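You operate a simulated robot arm through the tools that you are given. There is no shell and no other tool.

Carry out the task below with a simulated robot arm. There is one attempt and no reset: what you move stays moved.

JOB
Set the grey machine to a 4 mm step, tension 2 and the guide to 30 mm, then switch on.

The check looks at the end state, three seconds after you hand in, the way a careful person would. Anything else that was tipped, shoved, dropped, spilled or broken makes it a failure.

ROBOT AND FRAMES
A 7-joint arm with a two-finger parallel gripper, fixed in place. Base frame: the origin is at the foot of the arm, x ahead of it, y to its left, z up; the work surface is at about z = 780. Lengths are in mm, angles in degrees, forces in N, time in s.
Its first joint turns from -149.0 to 149.0 degrees. Payload 3.5 kg.
The tool frame sits at the grasp point between the pads (the TCP): z along the fingers, y along the line on which they close. The tips reach 23 mm beyond it. Largest opening 94 mm; finger width 38, thickness 10; the body of the gripper, 54 by 96 mm, starts 39 mm behind the TCP.
Orientation is that of the tool frame in the base frame, as a unit quaternion [x, y, z, w]. With the fingers straight down and closing along the base's y, the tool's x points along the base's -x, its y along +y and its z along -z.

CONTROLS
- The arm moves only by the tool move_arm. Its argument "increments" is a list of rows, each a list of 7 numbers: the gripper command, from -1 (shut) to 1 (fully open), values between in proportion, then the shift along the base's x, y, z in mm, then the turn, a rotation vector about the base's x, y, z in degrees. In form: [[gripper, x, y, z, wx, wy, wz], ...]. A call has 1 to 20 rows; each row shifts and turns the commanded pose from where the row before left it. Rows are played at 5 a second. More than 50 mm and 8.6 degrees between two rows, or a gripper value outside its range, and nothing of the call is played. A pose out of reach is approached as far as the arm can. The call stops where the force on the tool passes 90 N (or 10 N more than at its start, if that is more) or the arm is blocked; 0.2 s more then pass. The fingers move at their own pace (about 153 mm/s each) and stop on an object; they squeeze with about 26 N. The grip force told is the motor's: it shows also when the fingers shut on nothing. Time passes only in rows, and 0.2 s behind the last, so rows that do not move let the fingers close. It gives the time, the measured TCP pose, the force on the tool (base axes), the opening and the grip force at its end, in the units of the frame above (readings bear some noise), with the torque about the TCP (base axes, N m) and any sound that the robot's microphone picked up, and new pictures: "show" is both (left out), scene, wrist or none.
- Cameras (640 x 400 px; columns grow to the right, rows downward): "scene" is fixed at [398.7, 499, 1402.4]; the picture's right is [-0.99, -0.15, 0.00], its down [-0.05, 0.36, -0.93] and it looks along [0.14, -0.92, -0.36] (base axes); focal length 338 px, centre (320, 200). "wrist" rides on the gripper at [86, 16, -75] in the tool frame; the picture's right is [-0.18, 0.98, 0.00], its down [-0.58, -0.11, -0.81] and it looks along [-0.79, -0.15, 0.59] (tool axes); focal length 243 px, centre (320, 200). There is no depth. A picture from a camera that has moved, and an enlarged one, comes with that camera's place and axes in the base frame and with its lens.
- inspect(camera, box): a new picture of the part [left, top, right, bottom] of that camera's present view, enlarged. It takes no simulated time.
- sign_off(): hands the job in; it is judged then, once.

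Nothing tells you positions but the pictures and the camera data. Unless the task says otherwise, let go and move clear before handing in.

The tools are called after "Call:" as a command line: name --pt "numbers of a row" for each row, then --argument value for the rest, lists and objects as JSON in quotes. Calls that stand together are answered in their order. move_arm: Moves the arm, as the interface text tells. Its arguments: {"type":"object","properties":{"increments":{"type":"array","items":{"type":"array","items":{"type":"number"}}},"show":{"type":"string","enum":["both","scene","wrist","none"]}},"required":["increments"]} The other tools are called the same way: inspect (camera, box) takes an enlarged picture of a part of a camera's view; sign_off () hands the job in.

At the start:

```text
clock: 0.0
tool_pos: [365.0, -1034.8, 1189.2]
orientation: [0.0, 1.0, 0.0, 0.0]
wrist_force: [-0.1, 0.0, 0.3]
moment: [0.01, -0.04, -0.01]
finger_gap: 94.0
finger_force: 0.0
```

scene: 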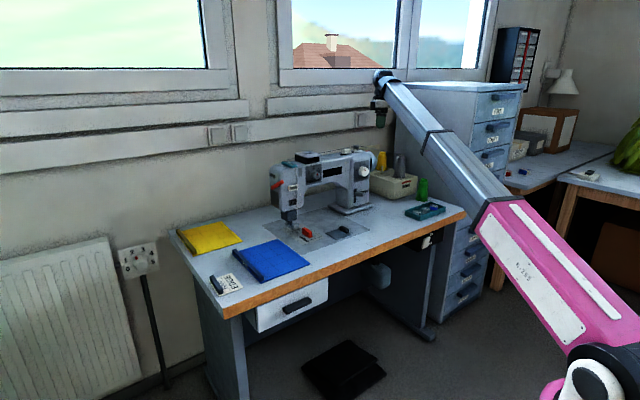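
wrist: 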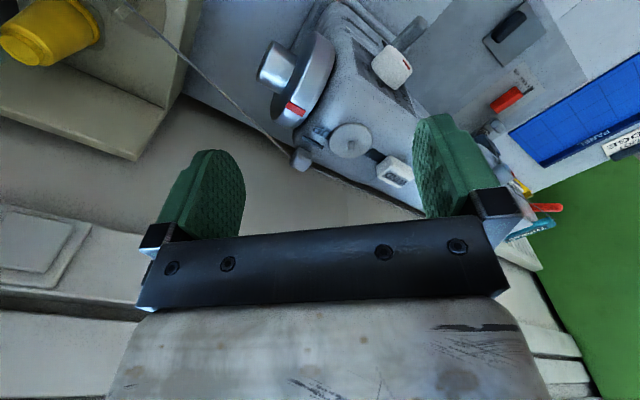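

I see a grey sewing machine on a table, with cloths, a notions box and other things around it. I'll take enlarged views to find its dials, its guide and its switch before moving.

Call:
inspect --camera "scene" --box '[250, 130, 410, 250]'

Call:
inspect --camera "wrist" --box '[220, 0, 440, 200]'

Call:
inspect --camera "wrist" --box '[400, 0, 640, 250]'

Call:
inspect --camera "scene" --box '[360, 140, 480, 260]'

```text
3.33 times, centred on (330, 190) of scene
camera zoom: at [398.7, 499.0, 1402.4], right [-0.99, -0.15, 0.0], down [-0.05, 0.36, -0.93], along [0.14, -0.92, -0.36], focal length 1127 px, centre (287, 233)
```

zoom: 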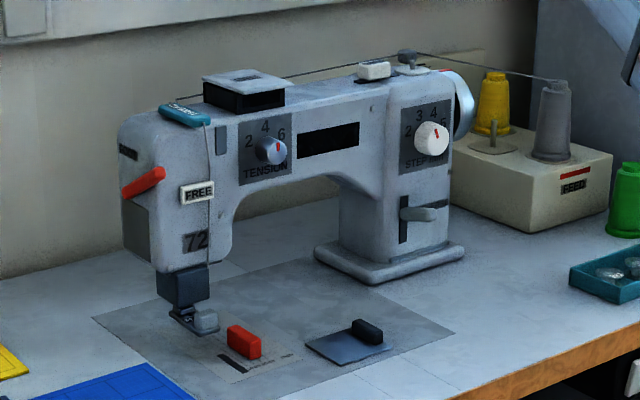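

```text
2.00 times, centred on (330, 100) of wrist
camera zoom: at [278.7, -1019.1, 1264.3], right [0.18, 0.98, 0.0], down [0.58, -0.11, 0.81], along [0.79, -0.15, -0.59], focal length 485 px, centre (300, 400)
```

zoom: 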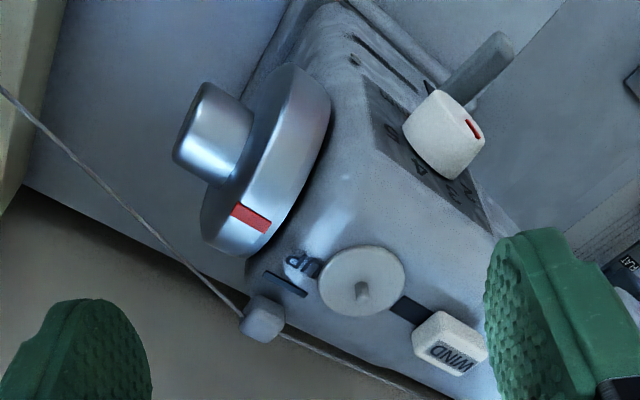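

```text
1.60 times, centred on (520, 125) of wrist
camera zoom: at [278.7, -1019.1, 1264.3], right [0.18, 0.98, 0.0], down [0.58, -0.11, 0.81], along [0.79, -0.15, -0.59], focal length 388 px, centre (0, 320)
```

zoom: 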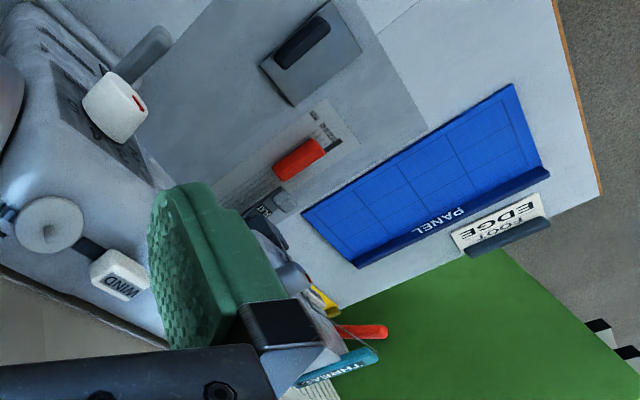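

```text
3.33 times, centred on (420, 200) of scene
camera zoom: at [398.7, 499.0, 1402.4], right [-0.99, -0.15, 0.0], down [-0.05, 0.36, -0.93], along [0.14, -0.92, -0.36], focal length 1127 px, centre (-13, 200)
```

zoom: 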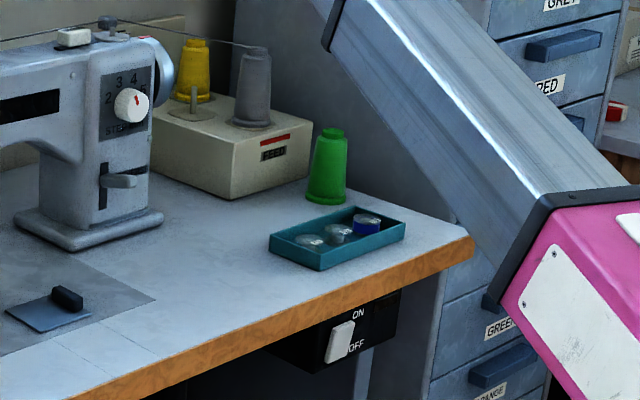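

The step dial, the tension dial, the red guide on a scale and an ON/OFF switch under the table edge are all visible. I'll enlarge each one to read its scale.

Call:
inspect --camera "scene" --box '[345, 150, 370, 175]'

Call:
inspect --camera "scene" --box '[300, 150, 330, 180]'

Call:
inspect --camera "scene" --box '[280, 205, 360, 255]'

Call:
inspect --camera "scene" --box '[405, 220, 445, 260]'

Call:
inspect --camera "scene" --box '[200, 265, 250, 305]'

Call:
inspect --camera "wrist" --box '[470, 60, 560, 140]'

```text
16.00 times, centred on (358, 162) of scene
camera zoom: at [398.7, 499.0, 1402.4], right [-0.99, -0.15, 0.0], down [-0.05, 0.36, -0.93], along [0.14, -0.92, -0.36], focal length 5411 px, centre (-280, 800)
```

zoom: 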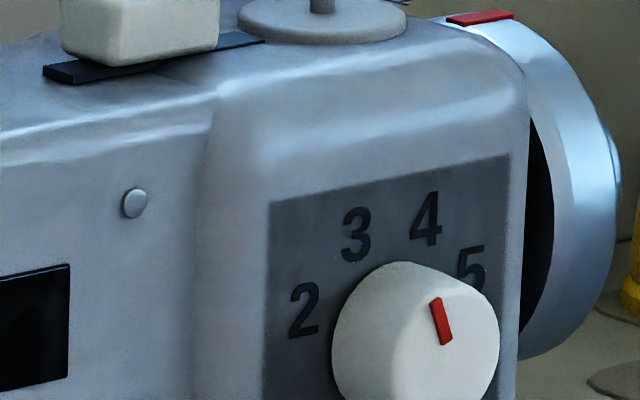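

```text
13.33 times, centred on (315, 165) of scene
camera zoom: at [398.7, 499.0, 1402.4], right [-0.99, -0.15, 0.0], down [-0.05, 0.36, -0.93], along [0.14, -0.92, -0.36], focal length 4510 px, centre (387, 667)
```

zoom: 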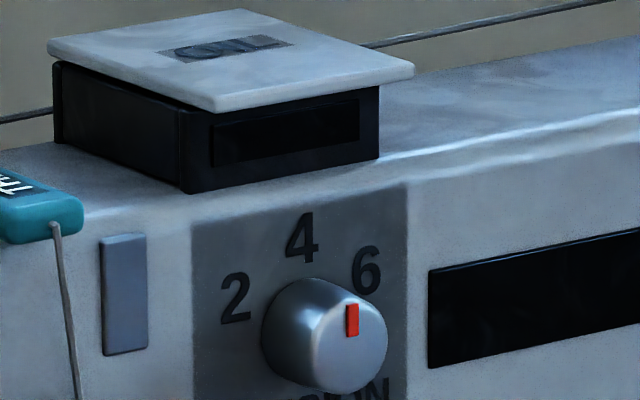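

```text
8.00 times, centred on (320, 230) of scene
camera zoom: at [398.7, 499.0, 1402.4], right [-0.99, -0.15, 0.0], down [-0.05, 0.36, -0.93], along [0.14, -0.92, -0.36], focal length 2706 px, centre (320, -40)
```

zoom: 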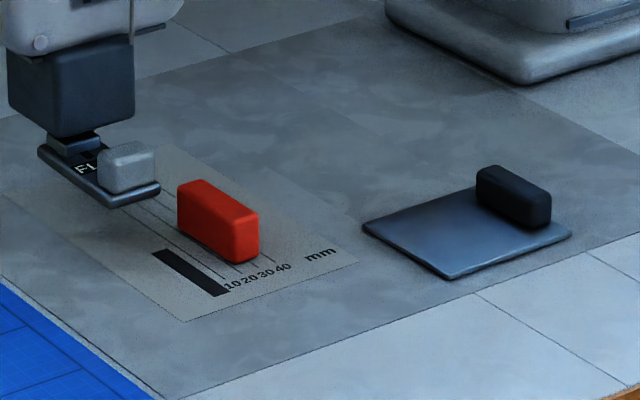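

```text
10.00 times, centred on (425, 240) of scene
camera zoom: at [398.7, 499.0, 1402.4], right [-0.99, -0.15, 0.0], down [-0.05, 0.36, -0.93], along [0.14, -0.92, -0.36], focal length 3382 px, centre (-730, -200)
```

zoom: 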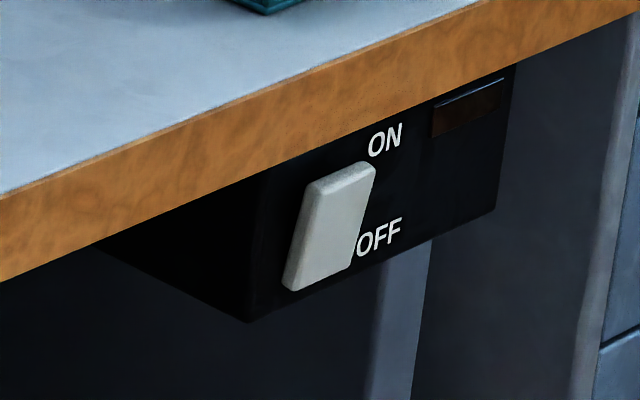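

```text
10.00 times, centred on (225, 285) of scene
camera zoom: at [398.7, 499.0, 1402.4], right [-0.99, -0.15, 0.0], down [-0.05, 0.36, -0.93], along [0.14, -0.92, -0.36], focal length 3382 px, centre (1270, -650)
```

zoom: 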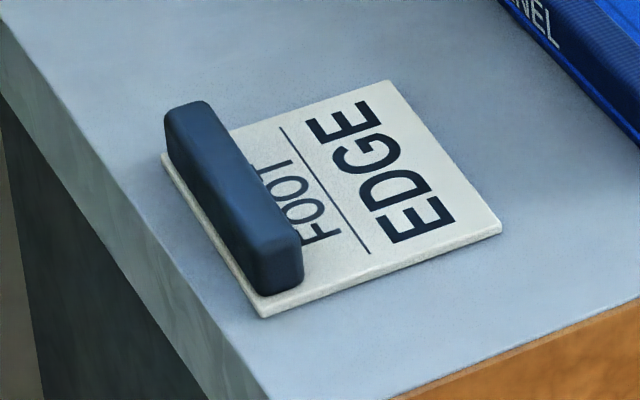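

```text
5.00 times, centred on (515, 100) of wrist
camera zoom: at [278.7, -1019.1, 1264.3], right [0.18, 0.98, 0.0], down [0.58, -0.11, 0.81], along [0.79, -0.15, -0.59], focal length 1213 px, centre (-655, 700)
```

zoom: 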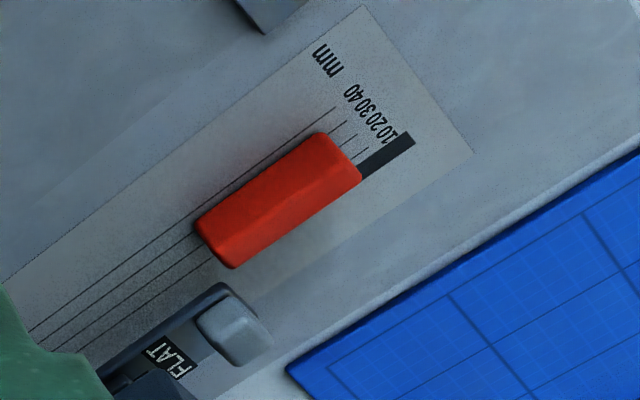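

The table edge runs at about 45° to the base axes, so the machine's front should face the arm. I'll look at the remaining details before moving: the wall socket, the labels and the surroundings.

Call:
inspect --camera "scene" --box '[110, 230, 190, 380]'

Call:
inspect --camera "scene" --box '[265, 170, 305, 230]'

Call:
inspect --camera "scene" --box '[340, 155, 370, 200]'

Call:
inspect --camera "scene" --box '[370, 150, 450, 220]'

Call:
inspect --camera "scene" --box '[170, 210, 320, 340]'

```text
2.67 times, centred on (150, 305) of scene
camera zoom: at [398.7, 499.0, 1402.4], right [-0.99, -0.15, 0.0], down [-0.05, 0.36, -0.93], along [0.14, -0.92, -0.36], focal length 902 px, centre (773, -80)
```

zoom: 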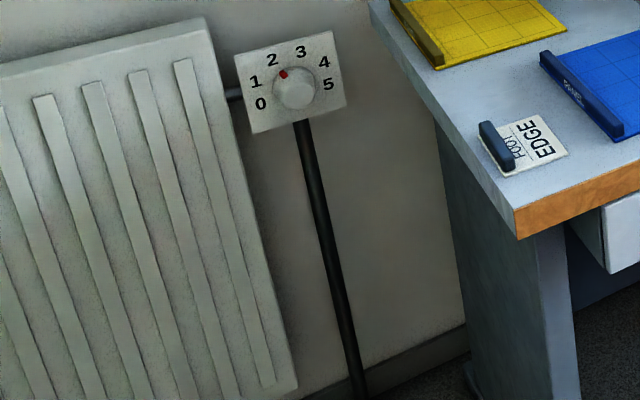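

```text
6.67 times, centred on (285, 200) of scene
camera zoom: at [398.7, 499.0, 1402.4], right [-0.99, -0.15, 0.0], down [-0.05, 0.36, -0.93], along [0.14, -0.92, -0.36], focal length 2255 px, centre (553, 200)
```

zoom: 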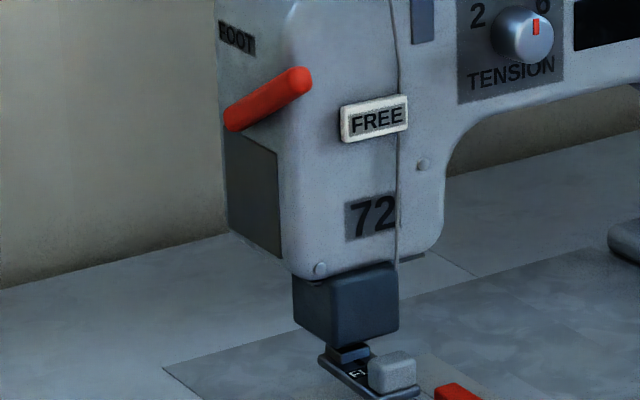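

```text
8.89 times, centred on (355, 178) of scene
camera zoom: at [398.7, 499.0, 1402.4], right [-0.99, -0.15, 0.0], down [-0.05, 0.36, -0.93], along [0.14, -0.92, -0.36], focal length 3006 px, centre (9, 400)
```

zoom: 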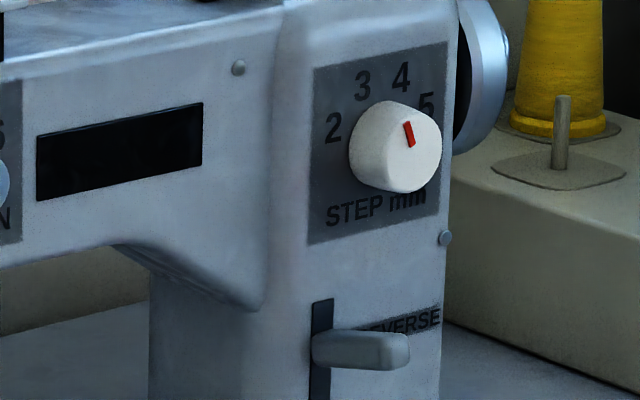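

```text
5.71 times, centred on (410, 185) of scene
camera zoom: at [398.7, 499.0, 1402.4], right [-0.99, -0.15, 0.0], down [-0.05, 0.36, -0.93], along [0.14, -0.92, -0.36], focal length 1933 px, centre (-194, 286)
```

zoom: 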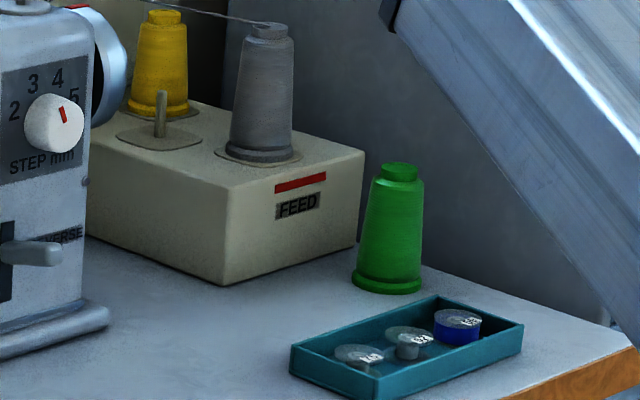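

```text
3.08 times, centred on (245, 275) of scene
camera zoom: at [398.7, 499.0, 1402.4], right [-0.99, -0.15, 0.0], down [-0.05, 0.36, -0.93], along [0.14, -0.92, -0.36], focal length 1041 px, centre (551, -31)
```

zoom: 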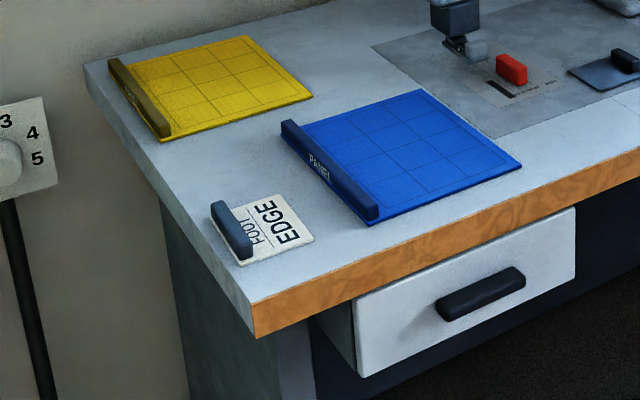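

The step dial looks to be near (425,-1009,964), the tension dial near (613,-816,997), the red guide near (632,-683,785) and the switch near (138,-859,700). I'll back the arm toward the base and yaw the tool square to the machine, so the wrist camera can see its front.

Call:
move_arm --pt "1 -10 19.2 0 0 0 -4.93" --pt "1 -10 19.2 0 0 0 -4.93" --pt "1 -10 19.2 0 0 0 -4.93" --pt "1 -10 19.2 0 0 0 -4.93" --pt "1 -10 19.2 0 0 0 -4.93" --pt "1 -10 19.2 0 0 0 -4.93" --pt "1 -10 19.2 0 0 0 -4.93" --pt "1 -10 19.2 0 0 0 -4.93" --pt "1 -10 19.2 0 0 0 -4.93"

```text
clock: 1.6
tool_pos: [295.8, -904.5, 1187.8]
orientation: [0.275, 0.961, -0.004, -0.001]
wrist_force: [-15.5, -11.7, -4.1]
moment: [0.87, -1.69, 1.85]
finger_gap: 94.3
finger_force: 0.1
stopped in row 8: the force on the tool passed its limit at 128 N (the readings are from after the stop); the commanded pose is now the measured one
camera wrist: at [230.7, -844.3, 1263.8], right [0.68, 0.74, -0.01], down [0.44, -0.39, 0.81], along [0.59, -0.55, -0.59], focal length 243 px, centre (320, 200)
```

scene: 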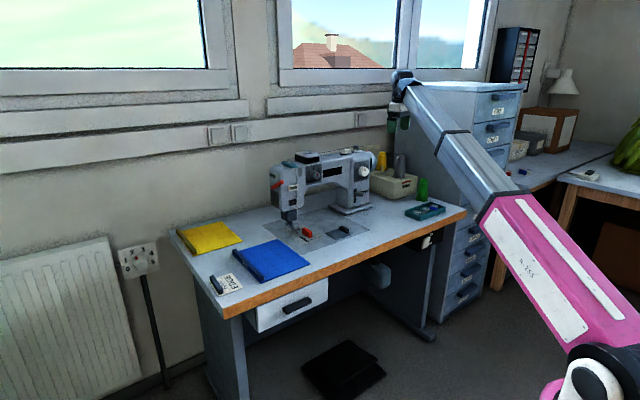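
wrist: 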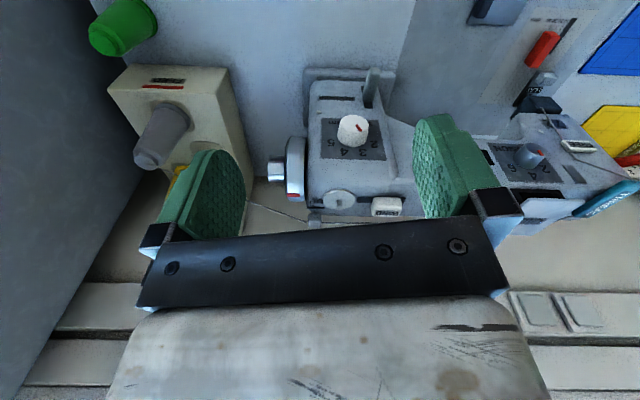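

The call stopped on a 128 N force with nothing visibly near the gripper. I'll hold still to check whether there's a real contact or it was a transient.

Call:
move_arm --pt "1 0 0 0 0 0 0" --pt "1 0 0 0 0 0 0" --show "none"

Call:
inspect --camera "scene" --box '[370, 60, 530, 220]'

```text
clock: 2.2
tool_pos: [296.7, -903.0, 1188.7]
orientation: [0.276, 0.961, -0.003, 0.0]
wrist_force: [-25.1, -14.6, -10.1]
moment: [0.71, -3.03, 2.72]
finger_gap: 94.2
finger_force: 0.1
```

```text
2.50 times, centred on (450, 140) of scene
camera zoom: at [398.7, 499.0, 1402.4], right [-0.99, -0.15, 0.0], down [-0.05, 0.36, -0.93], along [0.14, -0.92, -0.36], focal length 846 px, centre (-5, 350)
```

zoom: 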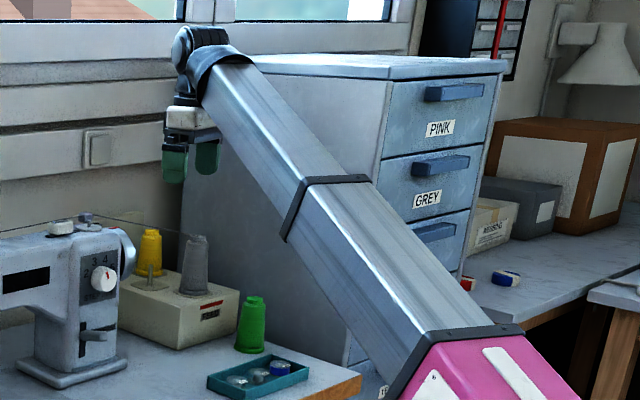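

A steady force remains with a moment about z, so the camera side of the gripper seems to be touching the forearm as I yaw. I'll turn back a little, then pitch the fingers outward, which opens that gap.

Call:
move_arm --pt "1 0 0 0 0 0 4" --pt "1 0 0 0 0 0 4" --pt "1 0 0 0 0 0 2" --pt "1 0 0 0 -3.5 -3.57 0" --pt "1 0 0 0 -3.5 -3.57 0" --pt "1 0 0 0 -3.5 -3.57 0" --pt "1 0 0 0 -3.5 -3.57 0" --pt "1 0 0 0 0 0 0" --show "both"

```text
clock: 4.0
tool_pos: [296.1, -904.1, 1189.2]
orientation: [0.19, 0.966, -0.099, 0.146]
wrist_force: [-0.3, -1.0, -0.1]
moment: [-0.01, -0.02, -0.02]
finger_gap: 93.8
finger_force: 0.0
camera wrist: at [207.3, -841.7, 1230.1], right [0.55, 0.83, -0.08], down [0.28, -0.1, 0.96], along [0.79, -0.55, -0.28], focal length 243 px, centre (320, 200)
```

scene: 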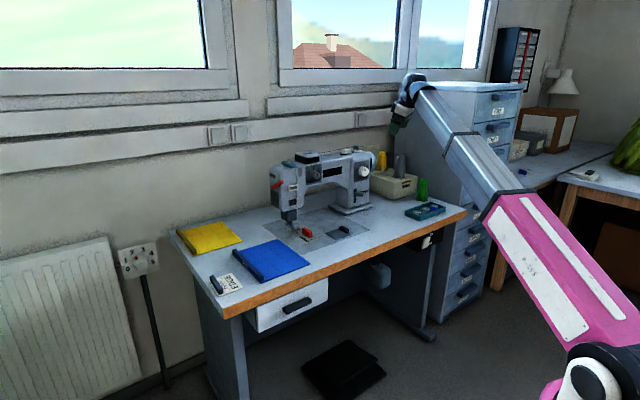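
wrist: 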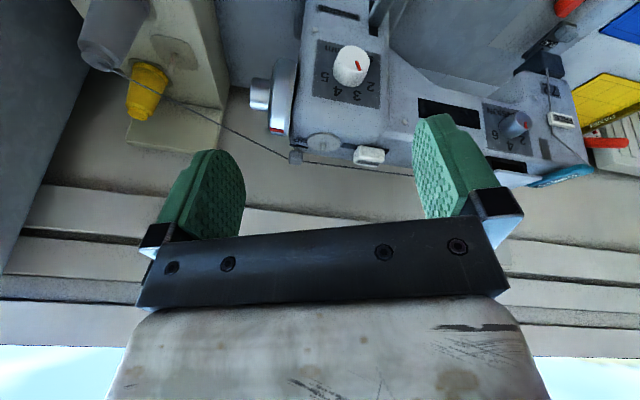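

That cleared the contact. I'll pitch on to about 45°, then roll about the tool axis and lower the arm so the camera faces the machine front squarely.

Call:
move_arm --pt "1 0 0 0 -3.5 -3.57 0" --pt "1 0 0 0 -3.5 -3.57 0" --pt "1 0 0 0 -3.5 -3.57 0" --pt "1 0 0 0 -3.5 -3.57 0" --pt "1 0 0 0 -3.5 -3.57 0" --pt "1 0 0 -20 2.38 -2.33 -3.32" --pt "1 0 0 -20 2.38 -2.33 -3.32" --pt "1 0 0 -20 2.38 -2.33 -3.32" --pt "1 0 0 -20 2.38 -2.33 -3.32" --pt "1 0 0 -20 2.38 -2.33 -3.32" --pt "1 -7 15 -20 0 0 0" --pt "1 -7 15 -20 0 0 0" --pt "1 -7 15 -20 0 0 0" --pt "1 0 0 -20 0 0 0"

```text
clock: 7.0
tool_pos: [274.3, -857.5, 1007.8]
orientation: [0.361, 0.85, -0.144, 0.355]
wrist_force: [0.3, -0.2, -0.5]
moment: [0.03, 0.03, 0.0]
finger_gap: 94.2
finger_force: 0.1
camera wrist: at [206.1, -766.1, 1001.1], right [0.79, 0.59, 0.14], down [-0.2, 0.03, 0.98], along [0.58, -0.8, 0.14], focal length 243 px, centre (320, 200)
```

scene: 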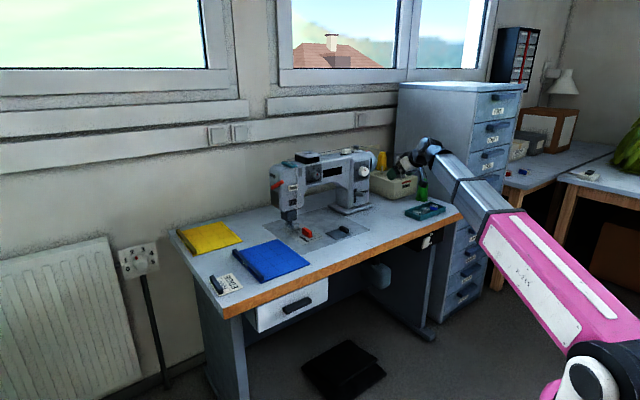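
wrist: 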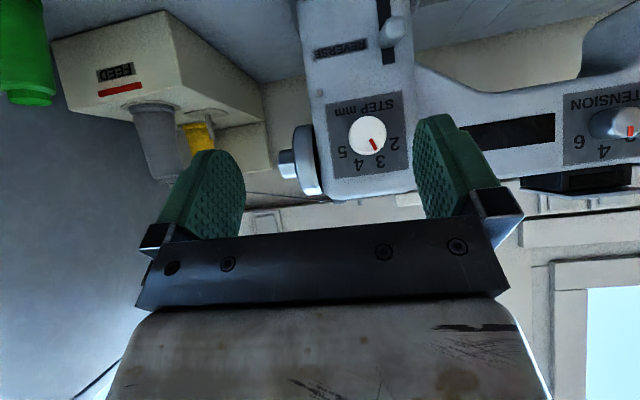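

The camera now looks straight at the machine front, with the picture upside down. I'll enlarge the two dials and read their marks.

Call:
inspect --camera "wrist" --box '[310, 80, 430, 200]'

Call:
inspect --camera "wrist" --box '[540, 60, 640, 190]'

Call:
inspect --camera "wrist" --box '[280, 0, 640, 220]'

```text
3.33 times, centred on (370, 140) of wrist
camera zoom: at [206.1, -766.1, 1001.1], right [0.79, 0.59, 0.14], down [-0.2, 0.03, 0.98], along [0.58, -0.8, 0.14], focal length 809 px, centre (153, 400)
```

zoom: 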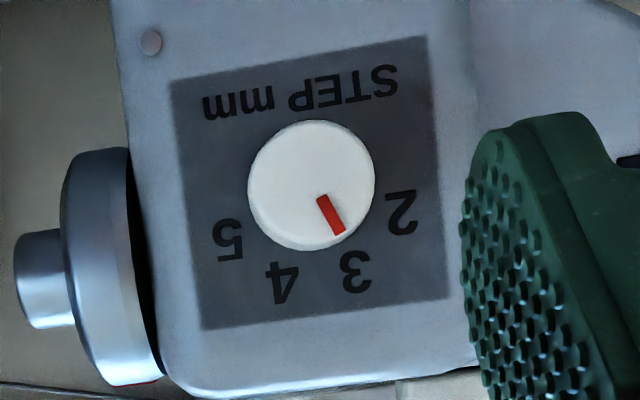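

```text
3.08 times, centred on (590, 125) of wrist
camera zoom: at [206.1, -766.1, 1001.1], right [0.79, 0.59, 0.14], down [-0.2, 0.03, 0.98], along [0.58, -0.8, 0.14], focal length 746 px, centre (-511, 431)
```

zoom: 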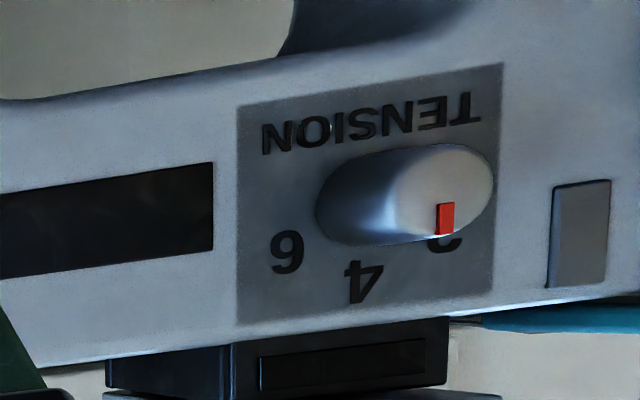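

```text
1.78 times, centred on (460, 110) of wrist
camera zoom: at [206.1, -766.1, 1001.1], right [0.79, 0.59, 0.14], down [-0.2, 0.03, 0.98], along [0.58, -0.8, 0.14], focal length 431 px, centre (71, 360)
```

zoom: 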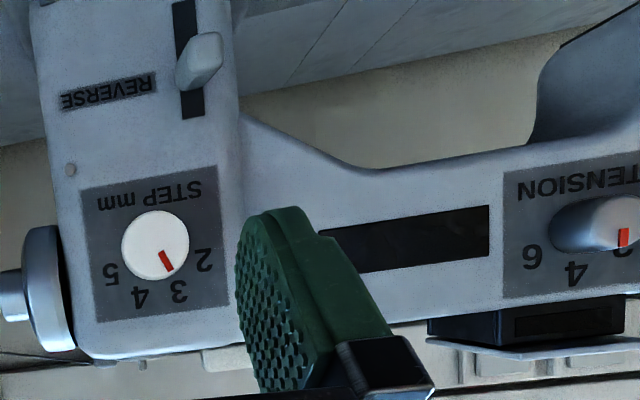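

The step dial reads 3 and must turn 45° clockwise to 4; the tension dial reads 4 and must turn 60° counter-clockwise to 2. Triangulating both cameras puts the step knob axis near (414,-949,977) and the tension knob axis near (605,-780,1002). Next I'll level the tool and roll it ready for the step knob.

Call:
move_arm --pt "0.4 0 0 0 -3.536 -3.536 0" --pt "0.4 0 0 0 -3.536 -3.536 0" --pt "0.4 0 0 0 -3.536 -3.536 0" --pt "0.4 0 0 0 -3.536 -3.536 0" --pt "0.4 0 0 0 -3.536 -3.536 0" --pt "0.4 0 0 0 -3.536 -3.536 0" --pt "0.4 0 0 0 -3.536 -3.536 0" --pt "0.4 0 0 0 -3.536 -3.536 0" --pt "0.4 0 0 0 -3.536 -3.536 0" --pt "0.4 0 0 0 0 0 0"

```text
clock: 9.2
tool_pos: [275.2, -859.5, 1007.8]
orientation: [0.275, 0.65, -0.266, 0.657]
wrist_force: [0.0, -1.0, -0.9]
moment: [0.03, 0.01, -0.04]
finger_gap: 65.7
finger_force: 0.1
camera wrist: at [234.2, -794.2, 923.1], right [0.69, 0.69, 0.2], down [-0.65, 0.49, 0.58], along [0.3, -0.53, 0.79], focal length 243 px, centre (320, 200)
```

scene: 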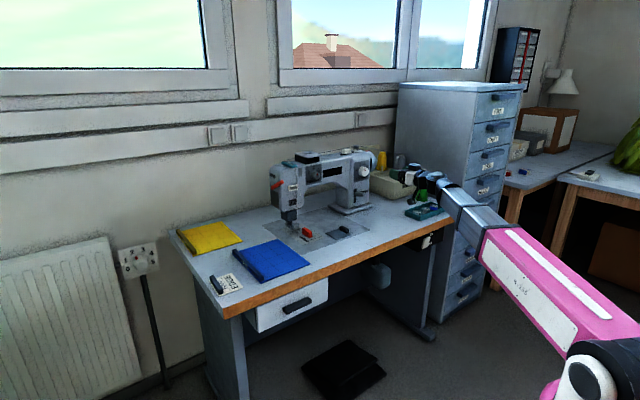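
wrist: 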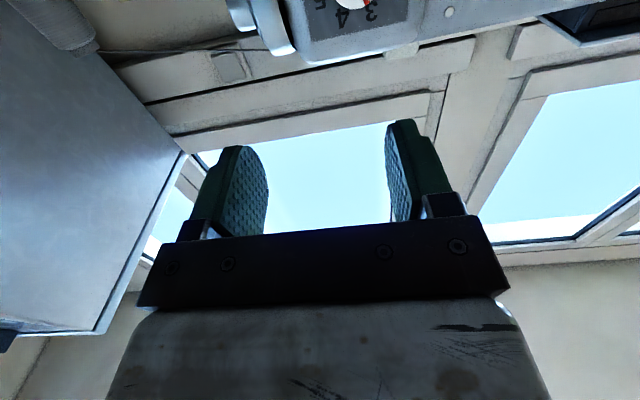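

The tool is level and pointing at the machine front. I'll roll it −22.5° and move to about 60 mm in front of the step knob.

Call:
move_arm --pt "0.4 15.67 -7.37 -5.05 -2.76 2.76 0" --pt "0.4 15.67 -7.37 -5.05 -2.76 2.76 0" --pt "0.4 15.67 -7.37 -5.05 -2.76 2.76 0" --pt "0.4 15.67 -7.37 -5.05 -2.76 2.76 0" --pt "0.4 15.67 -7.37 -5.05 -2.76 2.76 0" --pt "0.4 15.67 -7.37 -5.05 -2.76 2.76 0" --pt "0.4 0 0 0 0 0 0"

Call:
inspect --camera "scene" --box '[330, 130, 450, 220]'

Call:
inspect --camera "wrist" --box '[200, 0, 480, 240]'

```text
clock: 10.8
tool_pos: [368.8, -903.1, 978.4]
orientation: [0.136, 0.693, -0.393, 0.589]
wrist_force: [-0.1, -0.1, 0.2]
moment: [-0.03, 0.02, 0.01]
finger_gap: 65.6
finger_force: 0.0
camera wrist: at [302.8, -864.0, 893.2], right [0.69, 0.69, -0.21], down [-0.48, 0.66, 0.58], along [0.54, -0.3, 0.79], focal length 243 px, centre (320, 200)
```

scene: 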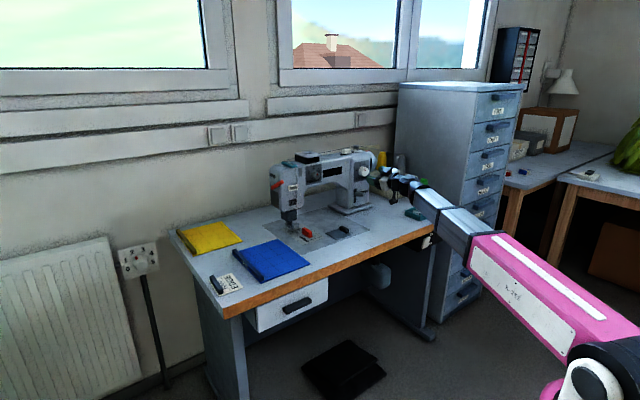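
wrist: 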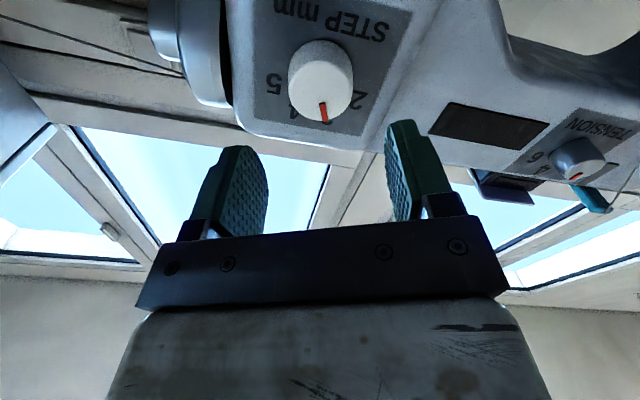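

```text
4.44 times, centred on (390, 175) of scene
camera zoom: at [398.7, 499.0, 1402.4], right [-0.99, -0.15, 0.0], down [-0.05, 0.36, -0.93], along [0.14, -0.92, -0.36], focal length 1503 px, centre (9, 311)
```

zoom: 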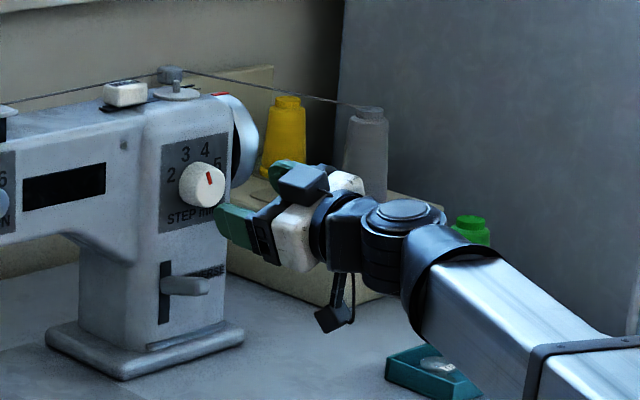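

```text
1.67 times, centred on (340, 120) of wrist
camera zoom: at [302.8, -864.0, 893.2], right [0.69, 0.69, -0.21], down [-0.48, 0.66, 0.58], along [0.54, -0.3, 0.79], focal length 404 px, centre (287, 333)
```

zoom: 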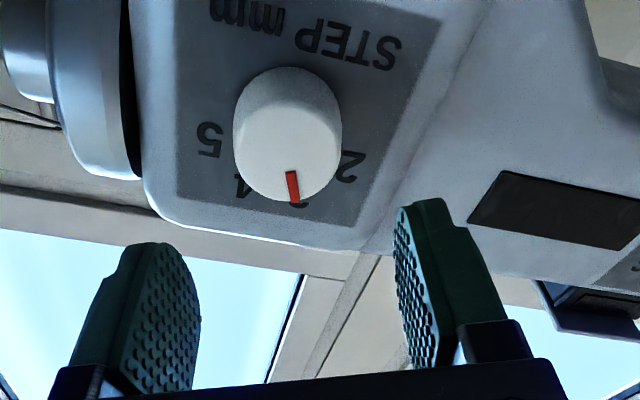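

The gripper lines up with the knob in l and z. I'll enlarge the knob to check the centring before advancing.

Call:
inspect --camera "wrist" --box '[280, 30, 370, 130]'

Call:
inspect --camera "scene" --box '[345, 150, 405, 195]'

```text
4.00 times, centred on (325, 80) of wrist
camera zoom: at [302.8, -864.0, 893.2], right [0.69, 0.69, -0.21], down [-0.48, 0.66, 0.58], along [0.54, -0.3, 0.79], focal length 970 px, centre (300, 680)
```

zoom: 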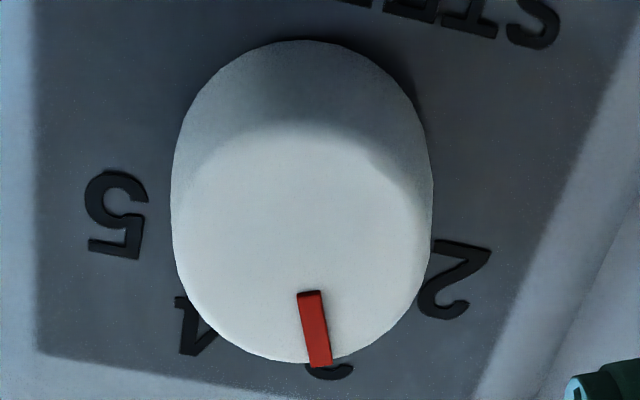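

```text
8.89 times, centred on (375, 172) of scene
camera zoom: at [398.7, 499.0, 1402.4], right [-0.99, -0.15, 0.0], down [-0.05, 0.36, -0.93], along [0.14, -0.92, -0.36], focal length 3006 px, centre (-169, 444)
```

zoom: 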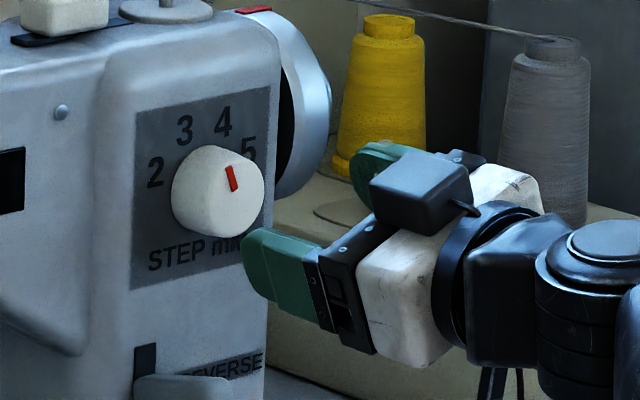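

Refined from both wrist views, the step knob axis is at l≈−379, z≈976, with its face at s≈972 and the panel at s≈995, where s is distance out along the machine normal. I'll advance so the fingertips overlap the knob by about 16 mm.

Call:
move_arm --pt "0.4 7.0 -8.4 -0.6 0 0 0" --pt "0.4 7.8 -7.8 -0.6 0 0 0" --pt "0.4 7.8 -7.8 -0.6 0 0 0" --pt "0.4 7.8 -7.8 -0.6 0 0 0" --pt "0.4 5 -5 0 0 0 0" --pt "0.4 4 -4 0 0 0 0" --pt "0.4 3.5 -3.5 0 0 0 0" --pt "0.4 2.8 -2.8 0 0 0 0" --pt "0.4 0 0 0 0 0 0"

Call:
inspect --camera "scene" --box '[340, 140, 400, 190]'

Call:
inspect --camera "wrist" --box '[180, 60, 460, 240]'

```text
clock: 12.8
tool_pos: [415.0, -949.9, 975.5]
orientation: [0.136, 0.693, -0.393, 0.588]
wrist_force: [0.1, -0.1, 0.5]
moment: [-0.01, 0.04, -0.03]
finger_gap: 65.7
finger_force: 0.0
camera wrist: at [348.6, -911.2, 891.0], right [0.69, 0.69, -0.21], down [-0.49, 0.66, 0.58], along [0.54, -0.3, 0.79], focal length 243 px, centre (320, 200)
```

scene: 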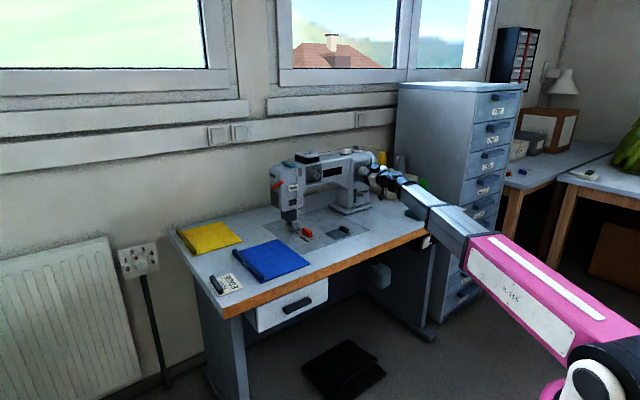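
wrist: 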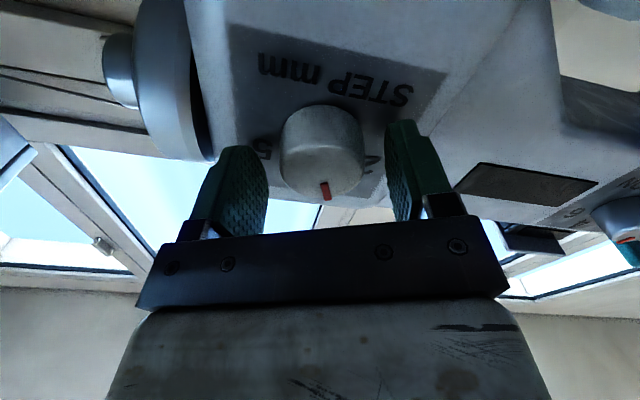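

```text
8.00 times, centred on (370, 165) of scene
camera zoom: at [398.7, 499.0, 1402.4], right [-0.99, -0.15, 0.0], down [-0.05, 0.36, -0.93], along [0.14, -0.92, -0.36], focal length 2706 px, centre (-80, 480)
```

zoom: 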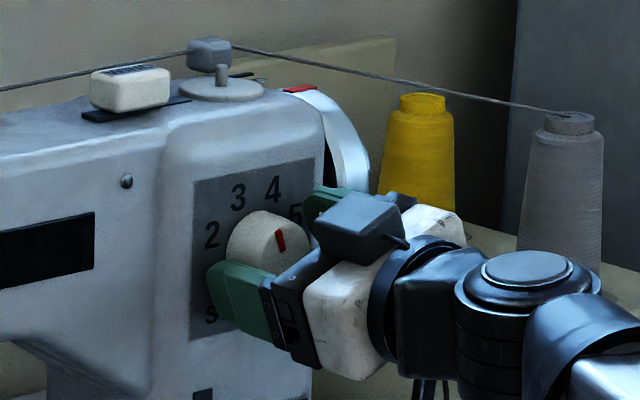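

```text
2.22 times, centred on (320, 150) of wrist
camera zoom: at [348.6, -911.2, 891.0], right [0.69, 0.69, -0.21], down [-0.49, 0.66, 0.58], along [0.54, -0.3, 0.79], focal length 539 px, centre (320, 311)
```

zoom: 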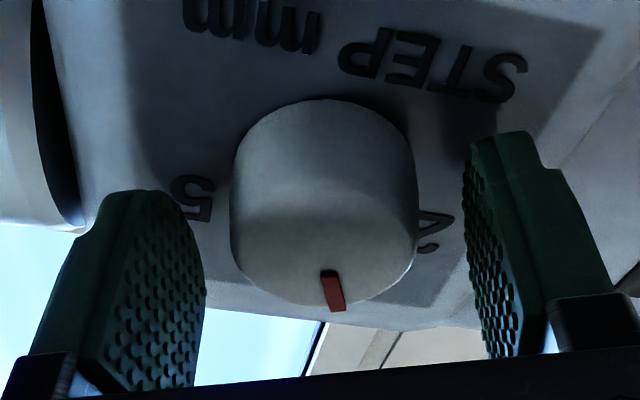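

The fingers straddle the knob with no contact force. I'll close on it.

Call:
move_arm --pt "-1 0 0 0 0 0 0" --pt "-1 0 0 0 0 0 0" --pt "-1 0 0 0 0 0 0"

Call:
inspect --camera "wrist" --box '[180, 60, 460, 240]'

Call:
inspect --camera "scene" --box '[340, 140, 400, 190]'

```text
clock: 13.6
tool_pos: [415.9, -949.5, 977.5]
orientation: [0.136, 0.693, -0.392, 0.589]
wrist_force: [5.0, 6.6, -5.2]
moment: [0.02, 0.0, 0.21]
finger_gap: 42.5
finger_force: 44.6
camera wrist: at [349.2, -910.6, 890.8], right [0.69, 0.69, -0.21], down [-0.49, 0.66, 0.58], along [0.54, -0.3, 0.79], focal length 243 px, centre (320, 200)
```

scene: 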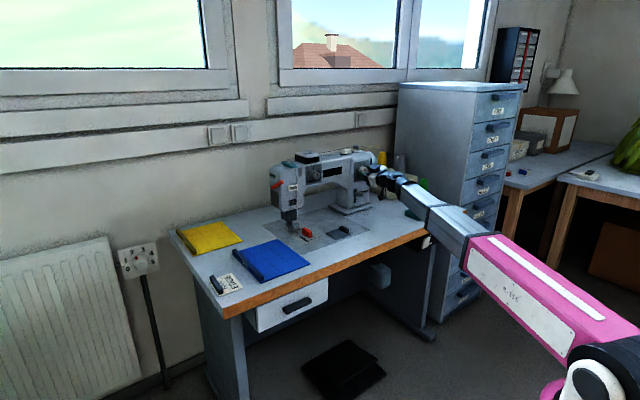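
wrist: 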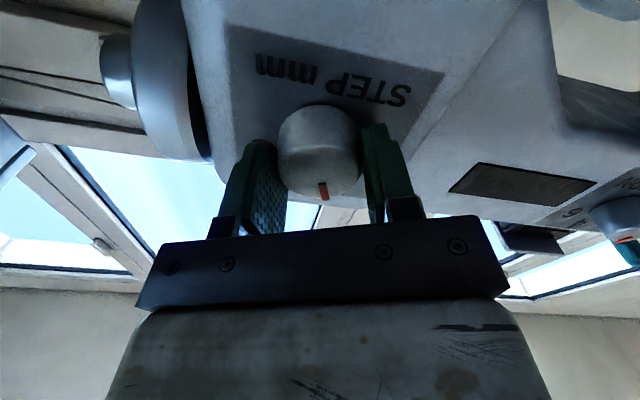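

```text
2.22 times, centred on (320, 150) of wrist
camera zoom: at [349.2, -910.6, 890.8], right [0.69, 0.69, -0.21], down [-0.49, 0.66, 0.58], along [0.54, -0.3, 0.79], focal length 539 px, centre (320, 311)
```

zoom: 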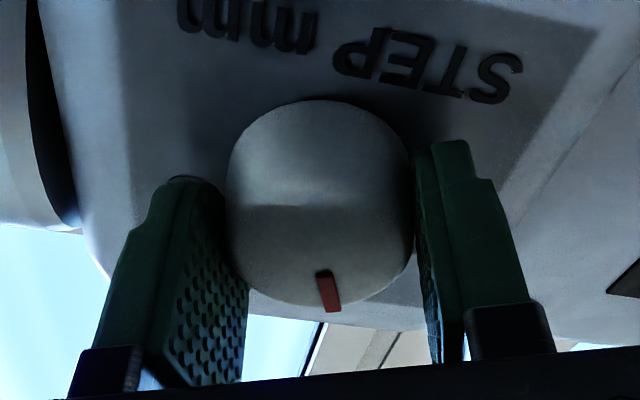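

```text
8.00 times, centred on (370, 165) of scene
camera zoom: at [398.7, 499.0, 1402.4], right [-0.99, -0.15, 0.0], down [-0.05, 0.36, -0.93], along [0.14, -0.92, -0.36], focal length 2706 px, centre (-80, 480)
```

zoom: 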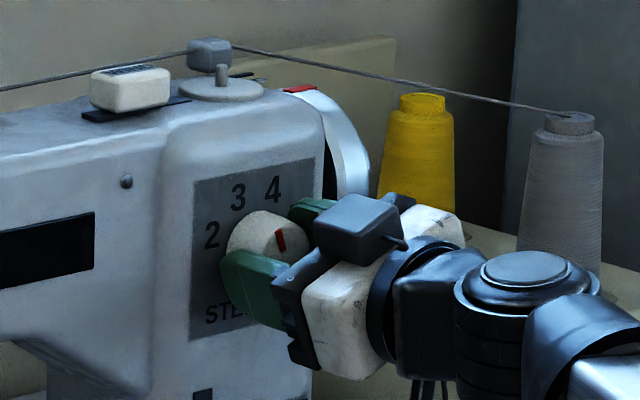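

The knob is gripped with a 42.5 mm gap and small side forces. I'll turn it 45° clockwise as seen from the front, a positive rotation about the outward axis.

Call:
move_arm --pt "-1 0 0 0 2.121 -2.121 0" --pt "-1 0 0 0 2.121 -2.121 0" --pt "-1 0 0 0 2.121 -2.121 0" --pt "-1 0 0 0 2.121 -2.121 0" --pt "-1 0 0 0 2.121 -2.121 0" --pt "-1 0 0 0 2.121 -2.121 0" --pt "-1 0 0 0 2.121 -2.121 0" --pt "-1 0 0 0 2.121 -2.121 0" --pt "-1 0 0 0 2.121 -2.121 0" --pt "-1 0 0 0 2.121 -2.121 0" --pt "-1 0 0 0 2.121 -2.121 0" --pt "-1 0 0 0 2.121 -2.121 0" --pt "-1 0 0 0 2.121 -2.121 0" --pt "-1 0 0 0 2.121 -2.121 0" --pt "-1 0 0 0 2.121 -2.121 0" --pt "-1 0 0 0 0 0 0"

Call:
inspect --camera "wrist" --box '[180, 60, 460, 240]'

Call:
inspect --camera "scene" --box '[340, 140, 400, 190]'

```text
clock: 17.0
tool_pos: [413.5, -948.9, 975.5]
orientation: [0.392, 0.588, -0.138, 0.694]
wrist_force: [-0.9, 13.1, -12.6]
moment: [0.19, 0.2, 0.24]
finger_gap: 42.6
finger_force: 45.0
camera wrist: at [395.8, -864.1, 903.1], right [0.59, 0.59, 0.55], down [-0.8, 0.34, 0.49], along [0.11, -0.73, 0.68], focal length 243 px, centre (320, 200)
```

scene: 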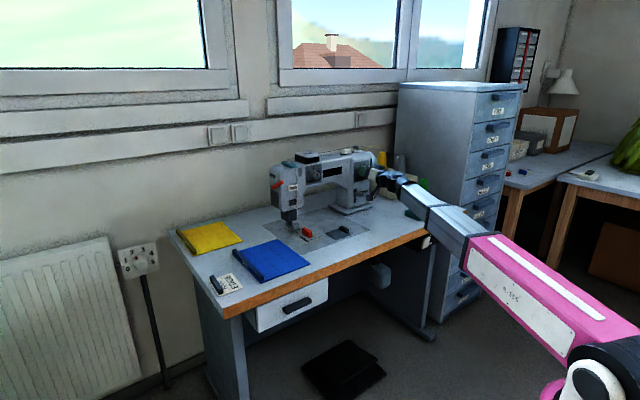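
wrist: 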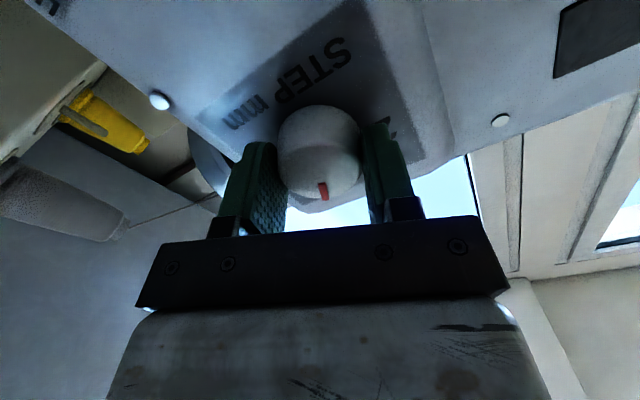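

```text
2.22 times, centred on (320, 150) of wrist
camera zoom: at [395.8, -864.1, 903.1], right [0.59, 0.59, 0.55], down [-0.8, 0.34, 0.49], along [0.11, -0.73, 0.68], focal length 539 px, centre (320, 311)
```

zoom: 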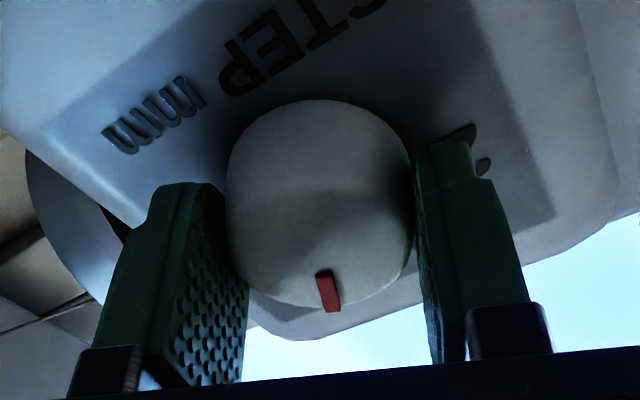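

```text
8.00 times, centred on (370, 165) of scene
camera zoom: at [398.7, 499.0, 1402.4], right [-0.99, -0.15, 0.0], down [-0.05, 0.36, -0.93], along [0.14, -0.92, -0.36], focal length 2706 px, centre (-80, 480)
```

zoom: 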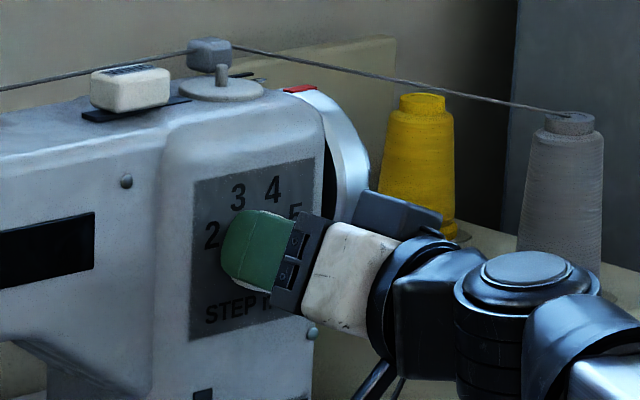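

The mark turned together with the gripper. I'll release, back off, and check the dial reading.

Call:
move_arm --pt "0.4 0 0 0 0 0 0" --pt "0.4 0 0 0 0 0 0" --pt "0.4 -7 7 0 0 0 0" --pt "0.4 -14 14 0 0 0 0" --pt "0.4 -20 20 0 0 0 0" --pt "0.4 -20 20 0 0 0 0" --pt "0.4 -20 20 0 0 0 0" --pt "0.4 0 0 0 0 0 0"

Call:
inspect --camera "scene" --box '[340, 140, 400, 190]'

Call:
inspect --camera "wrist" --box '[240, 0, 420, 130]'

```text
clock: 18.8
tool_pos: [333.1, -868.8, 977.9]
orientation: [0.392, 0.587, -0.139, 0.694]
wrist_force: [0.5, 0.3, 0.2]
moment: [0.04, 0.02, 0.0]
finger_gap: 65.8
finger_force: 0.1
camera wrist: at [313.7, -783.5, 903.8], right [0.59, 0.59, 0.55], down [-0.8, 0.34, 0.49], along [0.11, -0.73, 0.68], focal length 243 px, centre (320, 200)
```

scene: 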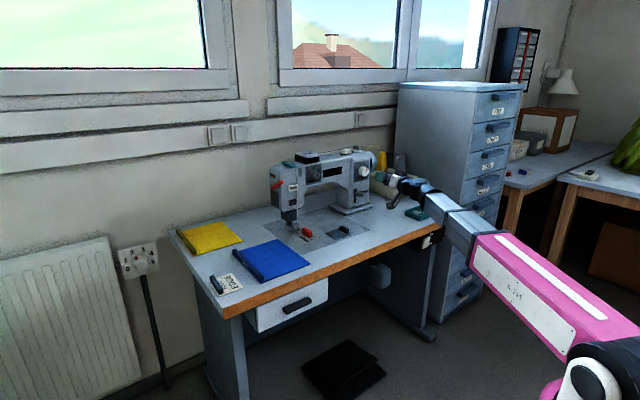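
wrist: 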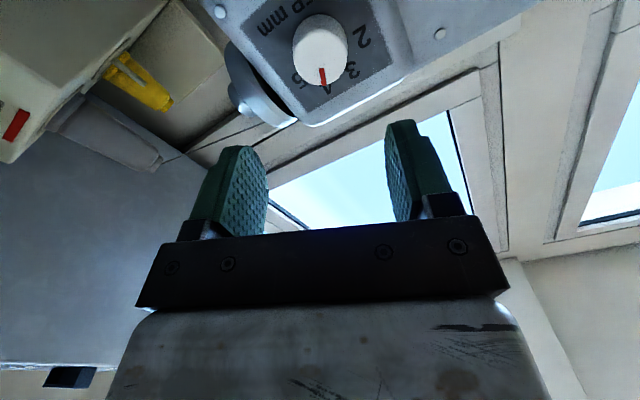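

```text
8.00 times, centred on (370, 165) of scene
camera zoom: at [398.7, 499.0, 1402.4], right [-0.99, -0.15, 0.0], down [-0.05, 0.36, -0.93], along [0.14, -0.92, -0.36], focal length 2706 px, centre (-80, 480)
```

zoom: 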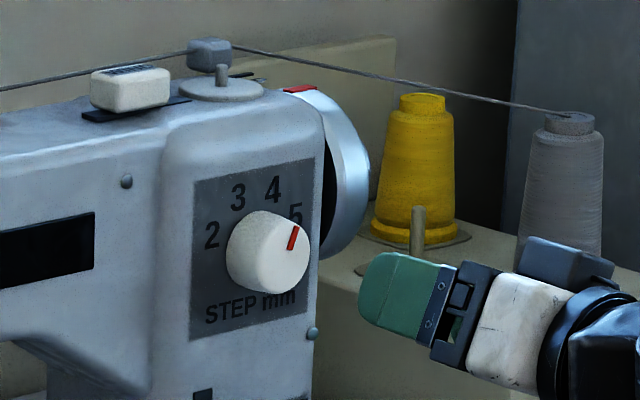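

```text
3.08 times, centred on (330, 65) of wrist
camera zoom: at [313.7, -783.5, 903.8], right [0.59, 0.59, 0.55], down [-0.8, 0.34, 0.49], along [0.11, -0.73, 0.68], focal length 746 px, centre (289, 615)
```

zoom: 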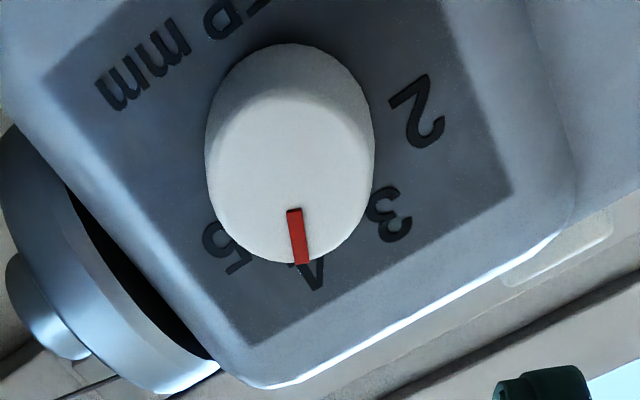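

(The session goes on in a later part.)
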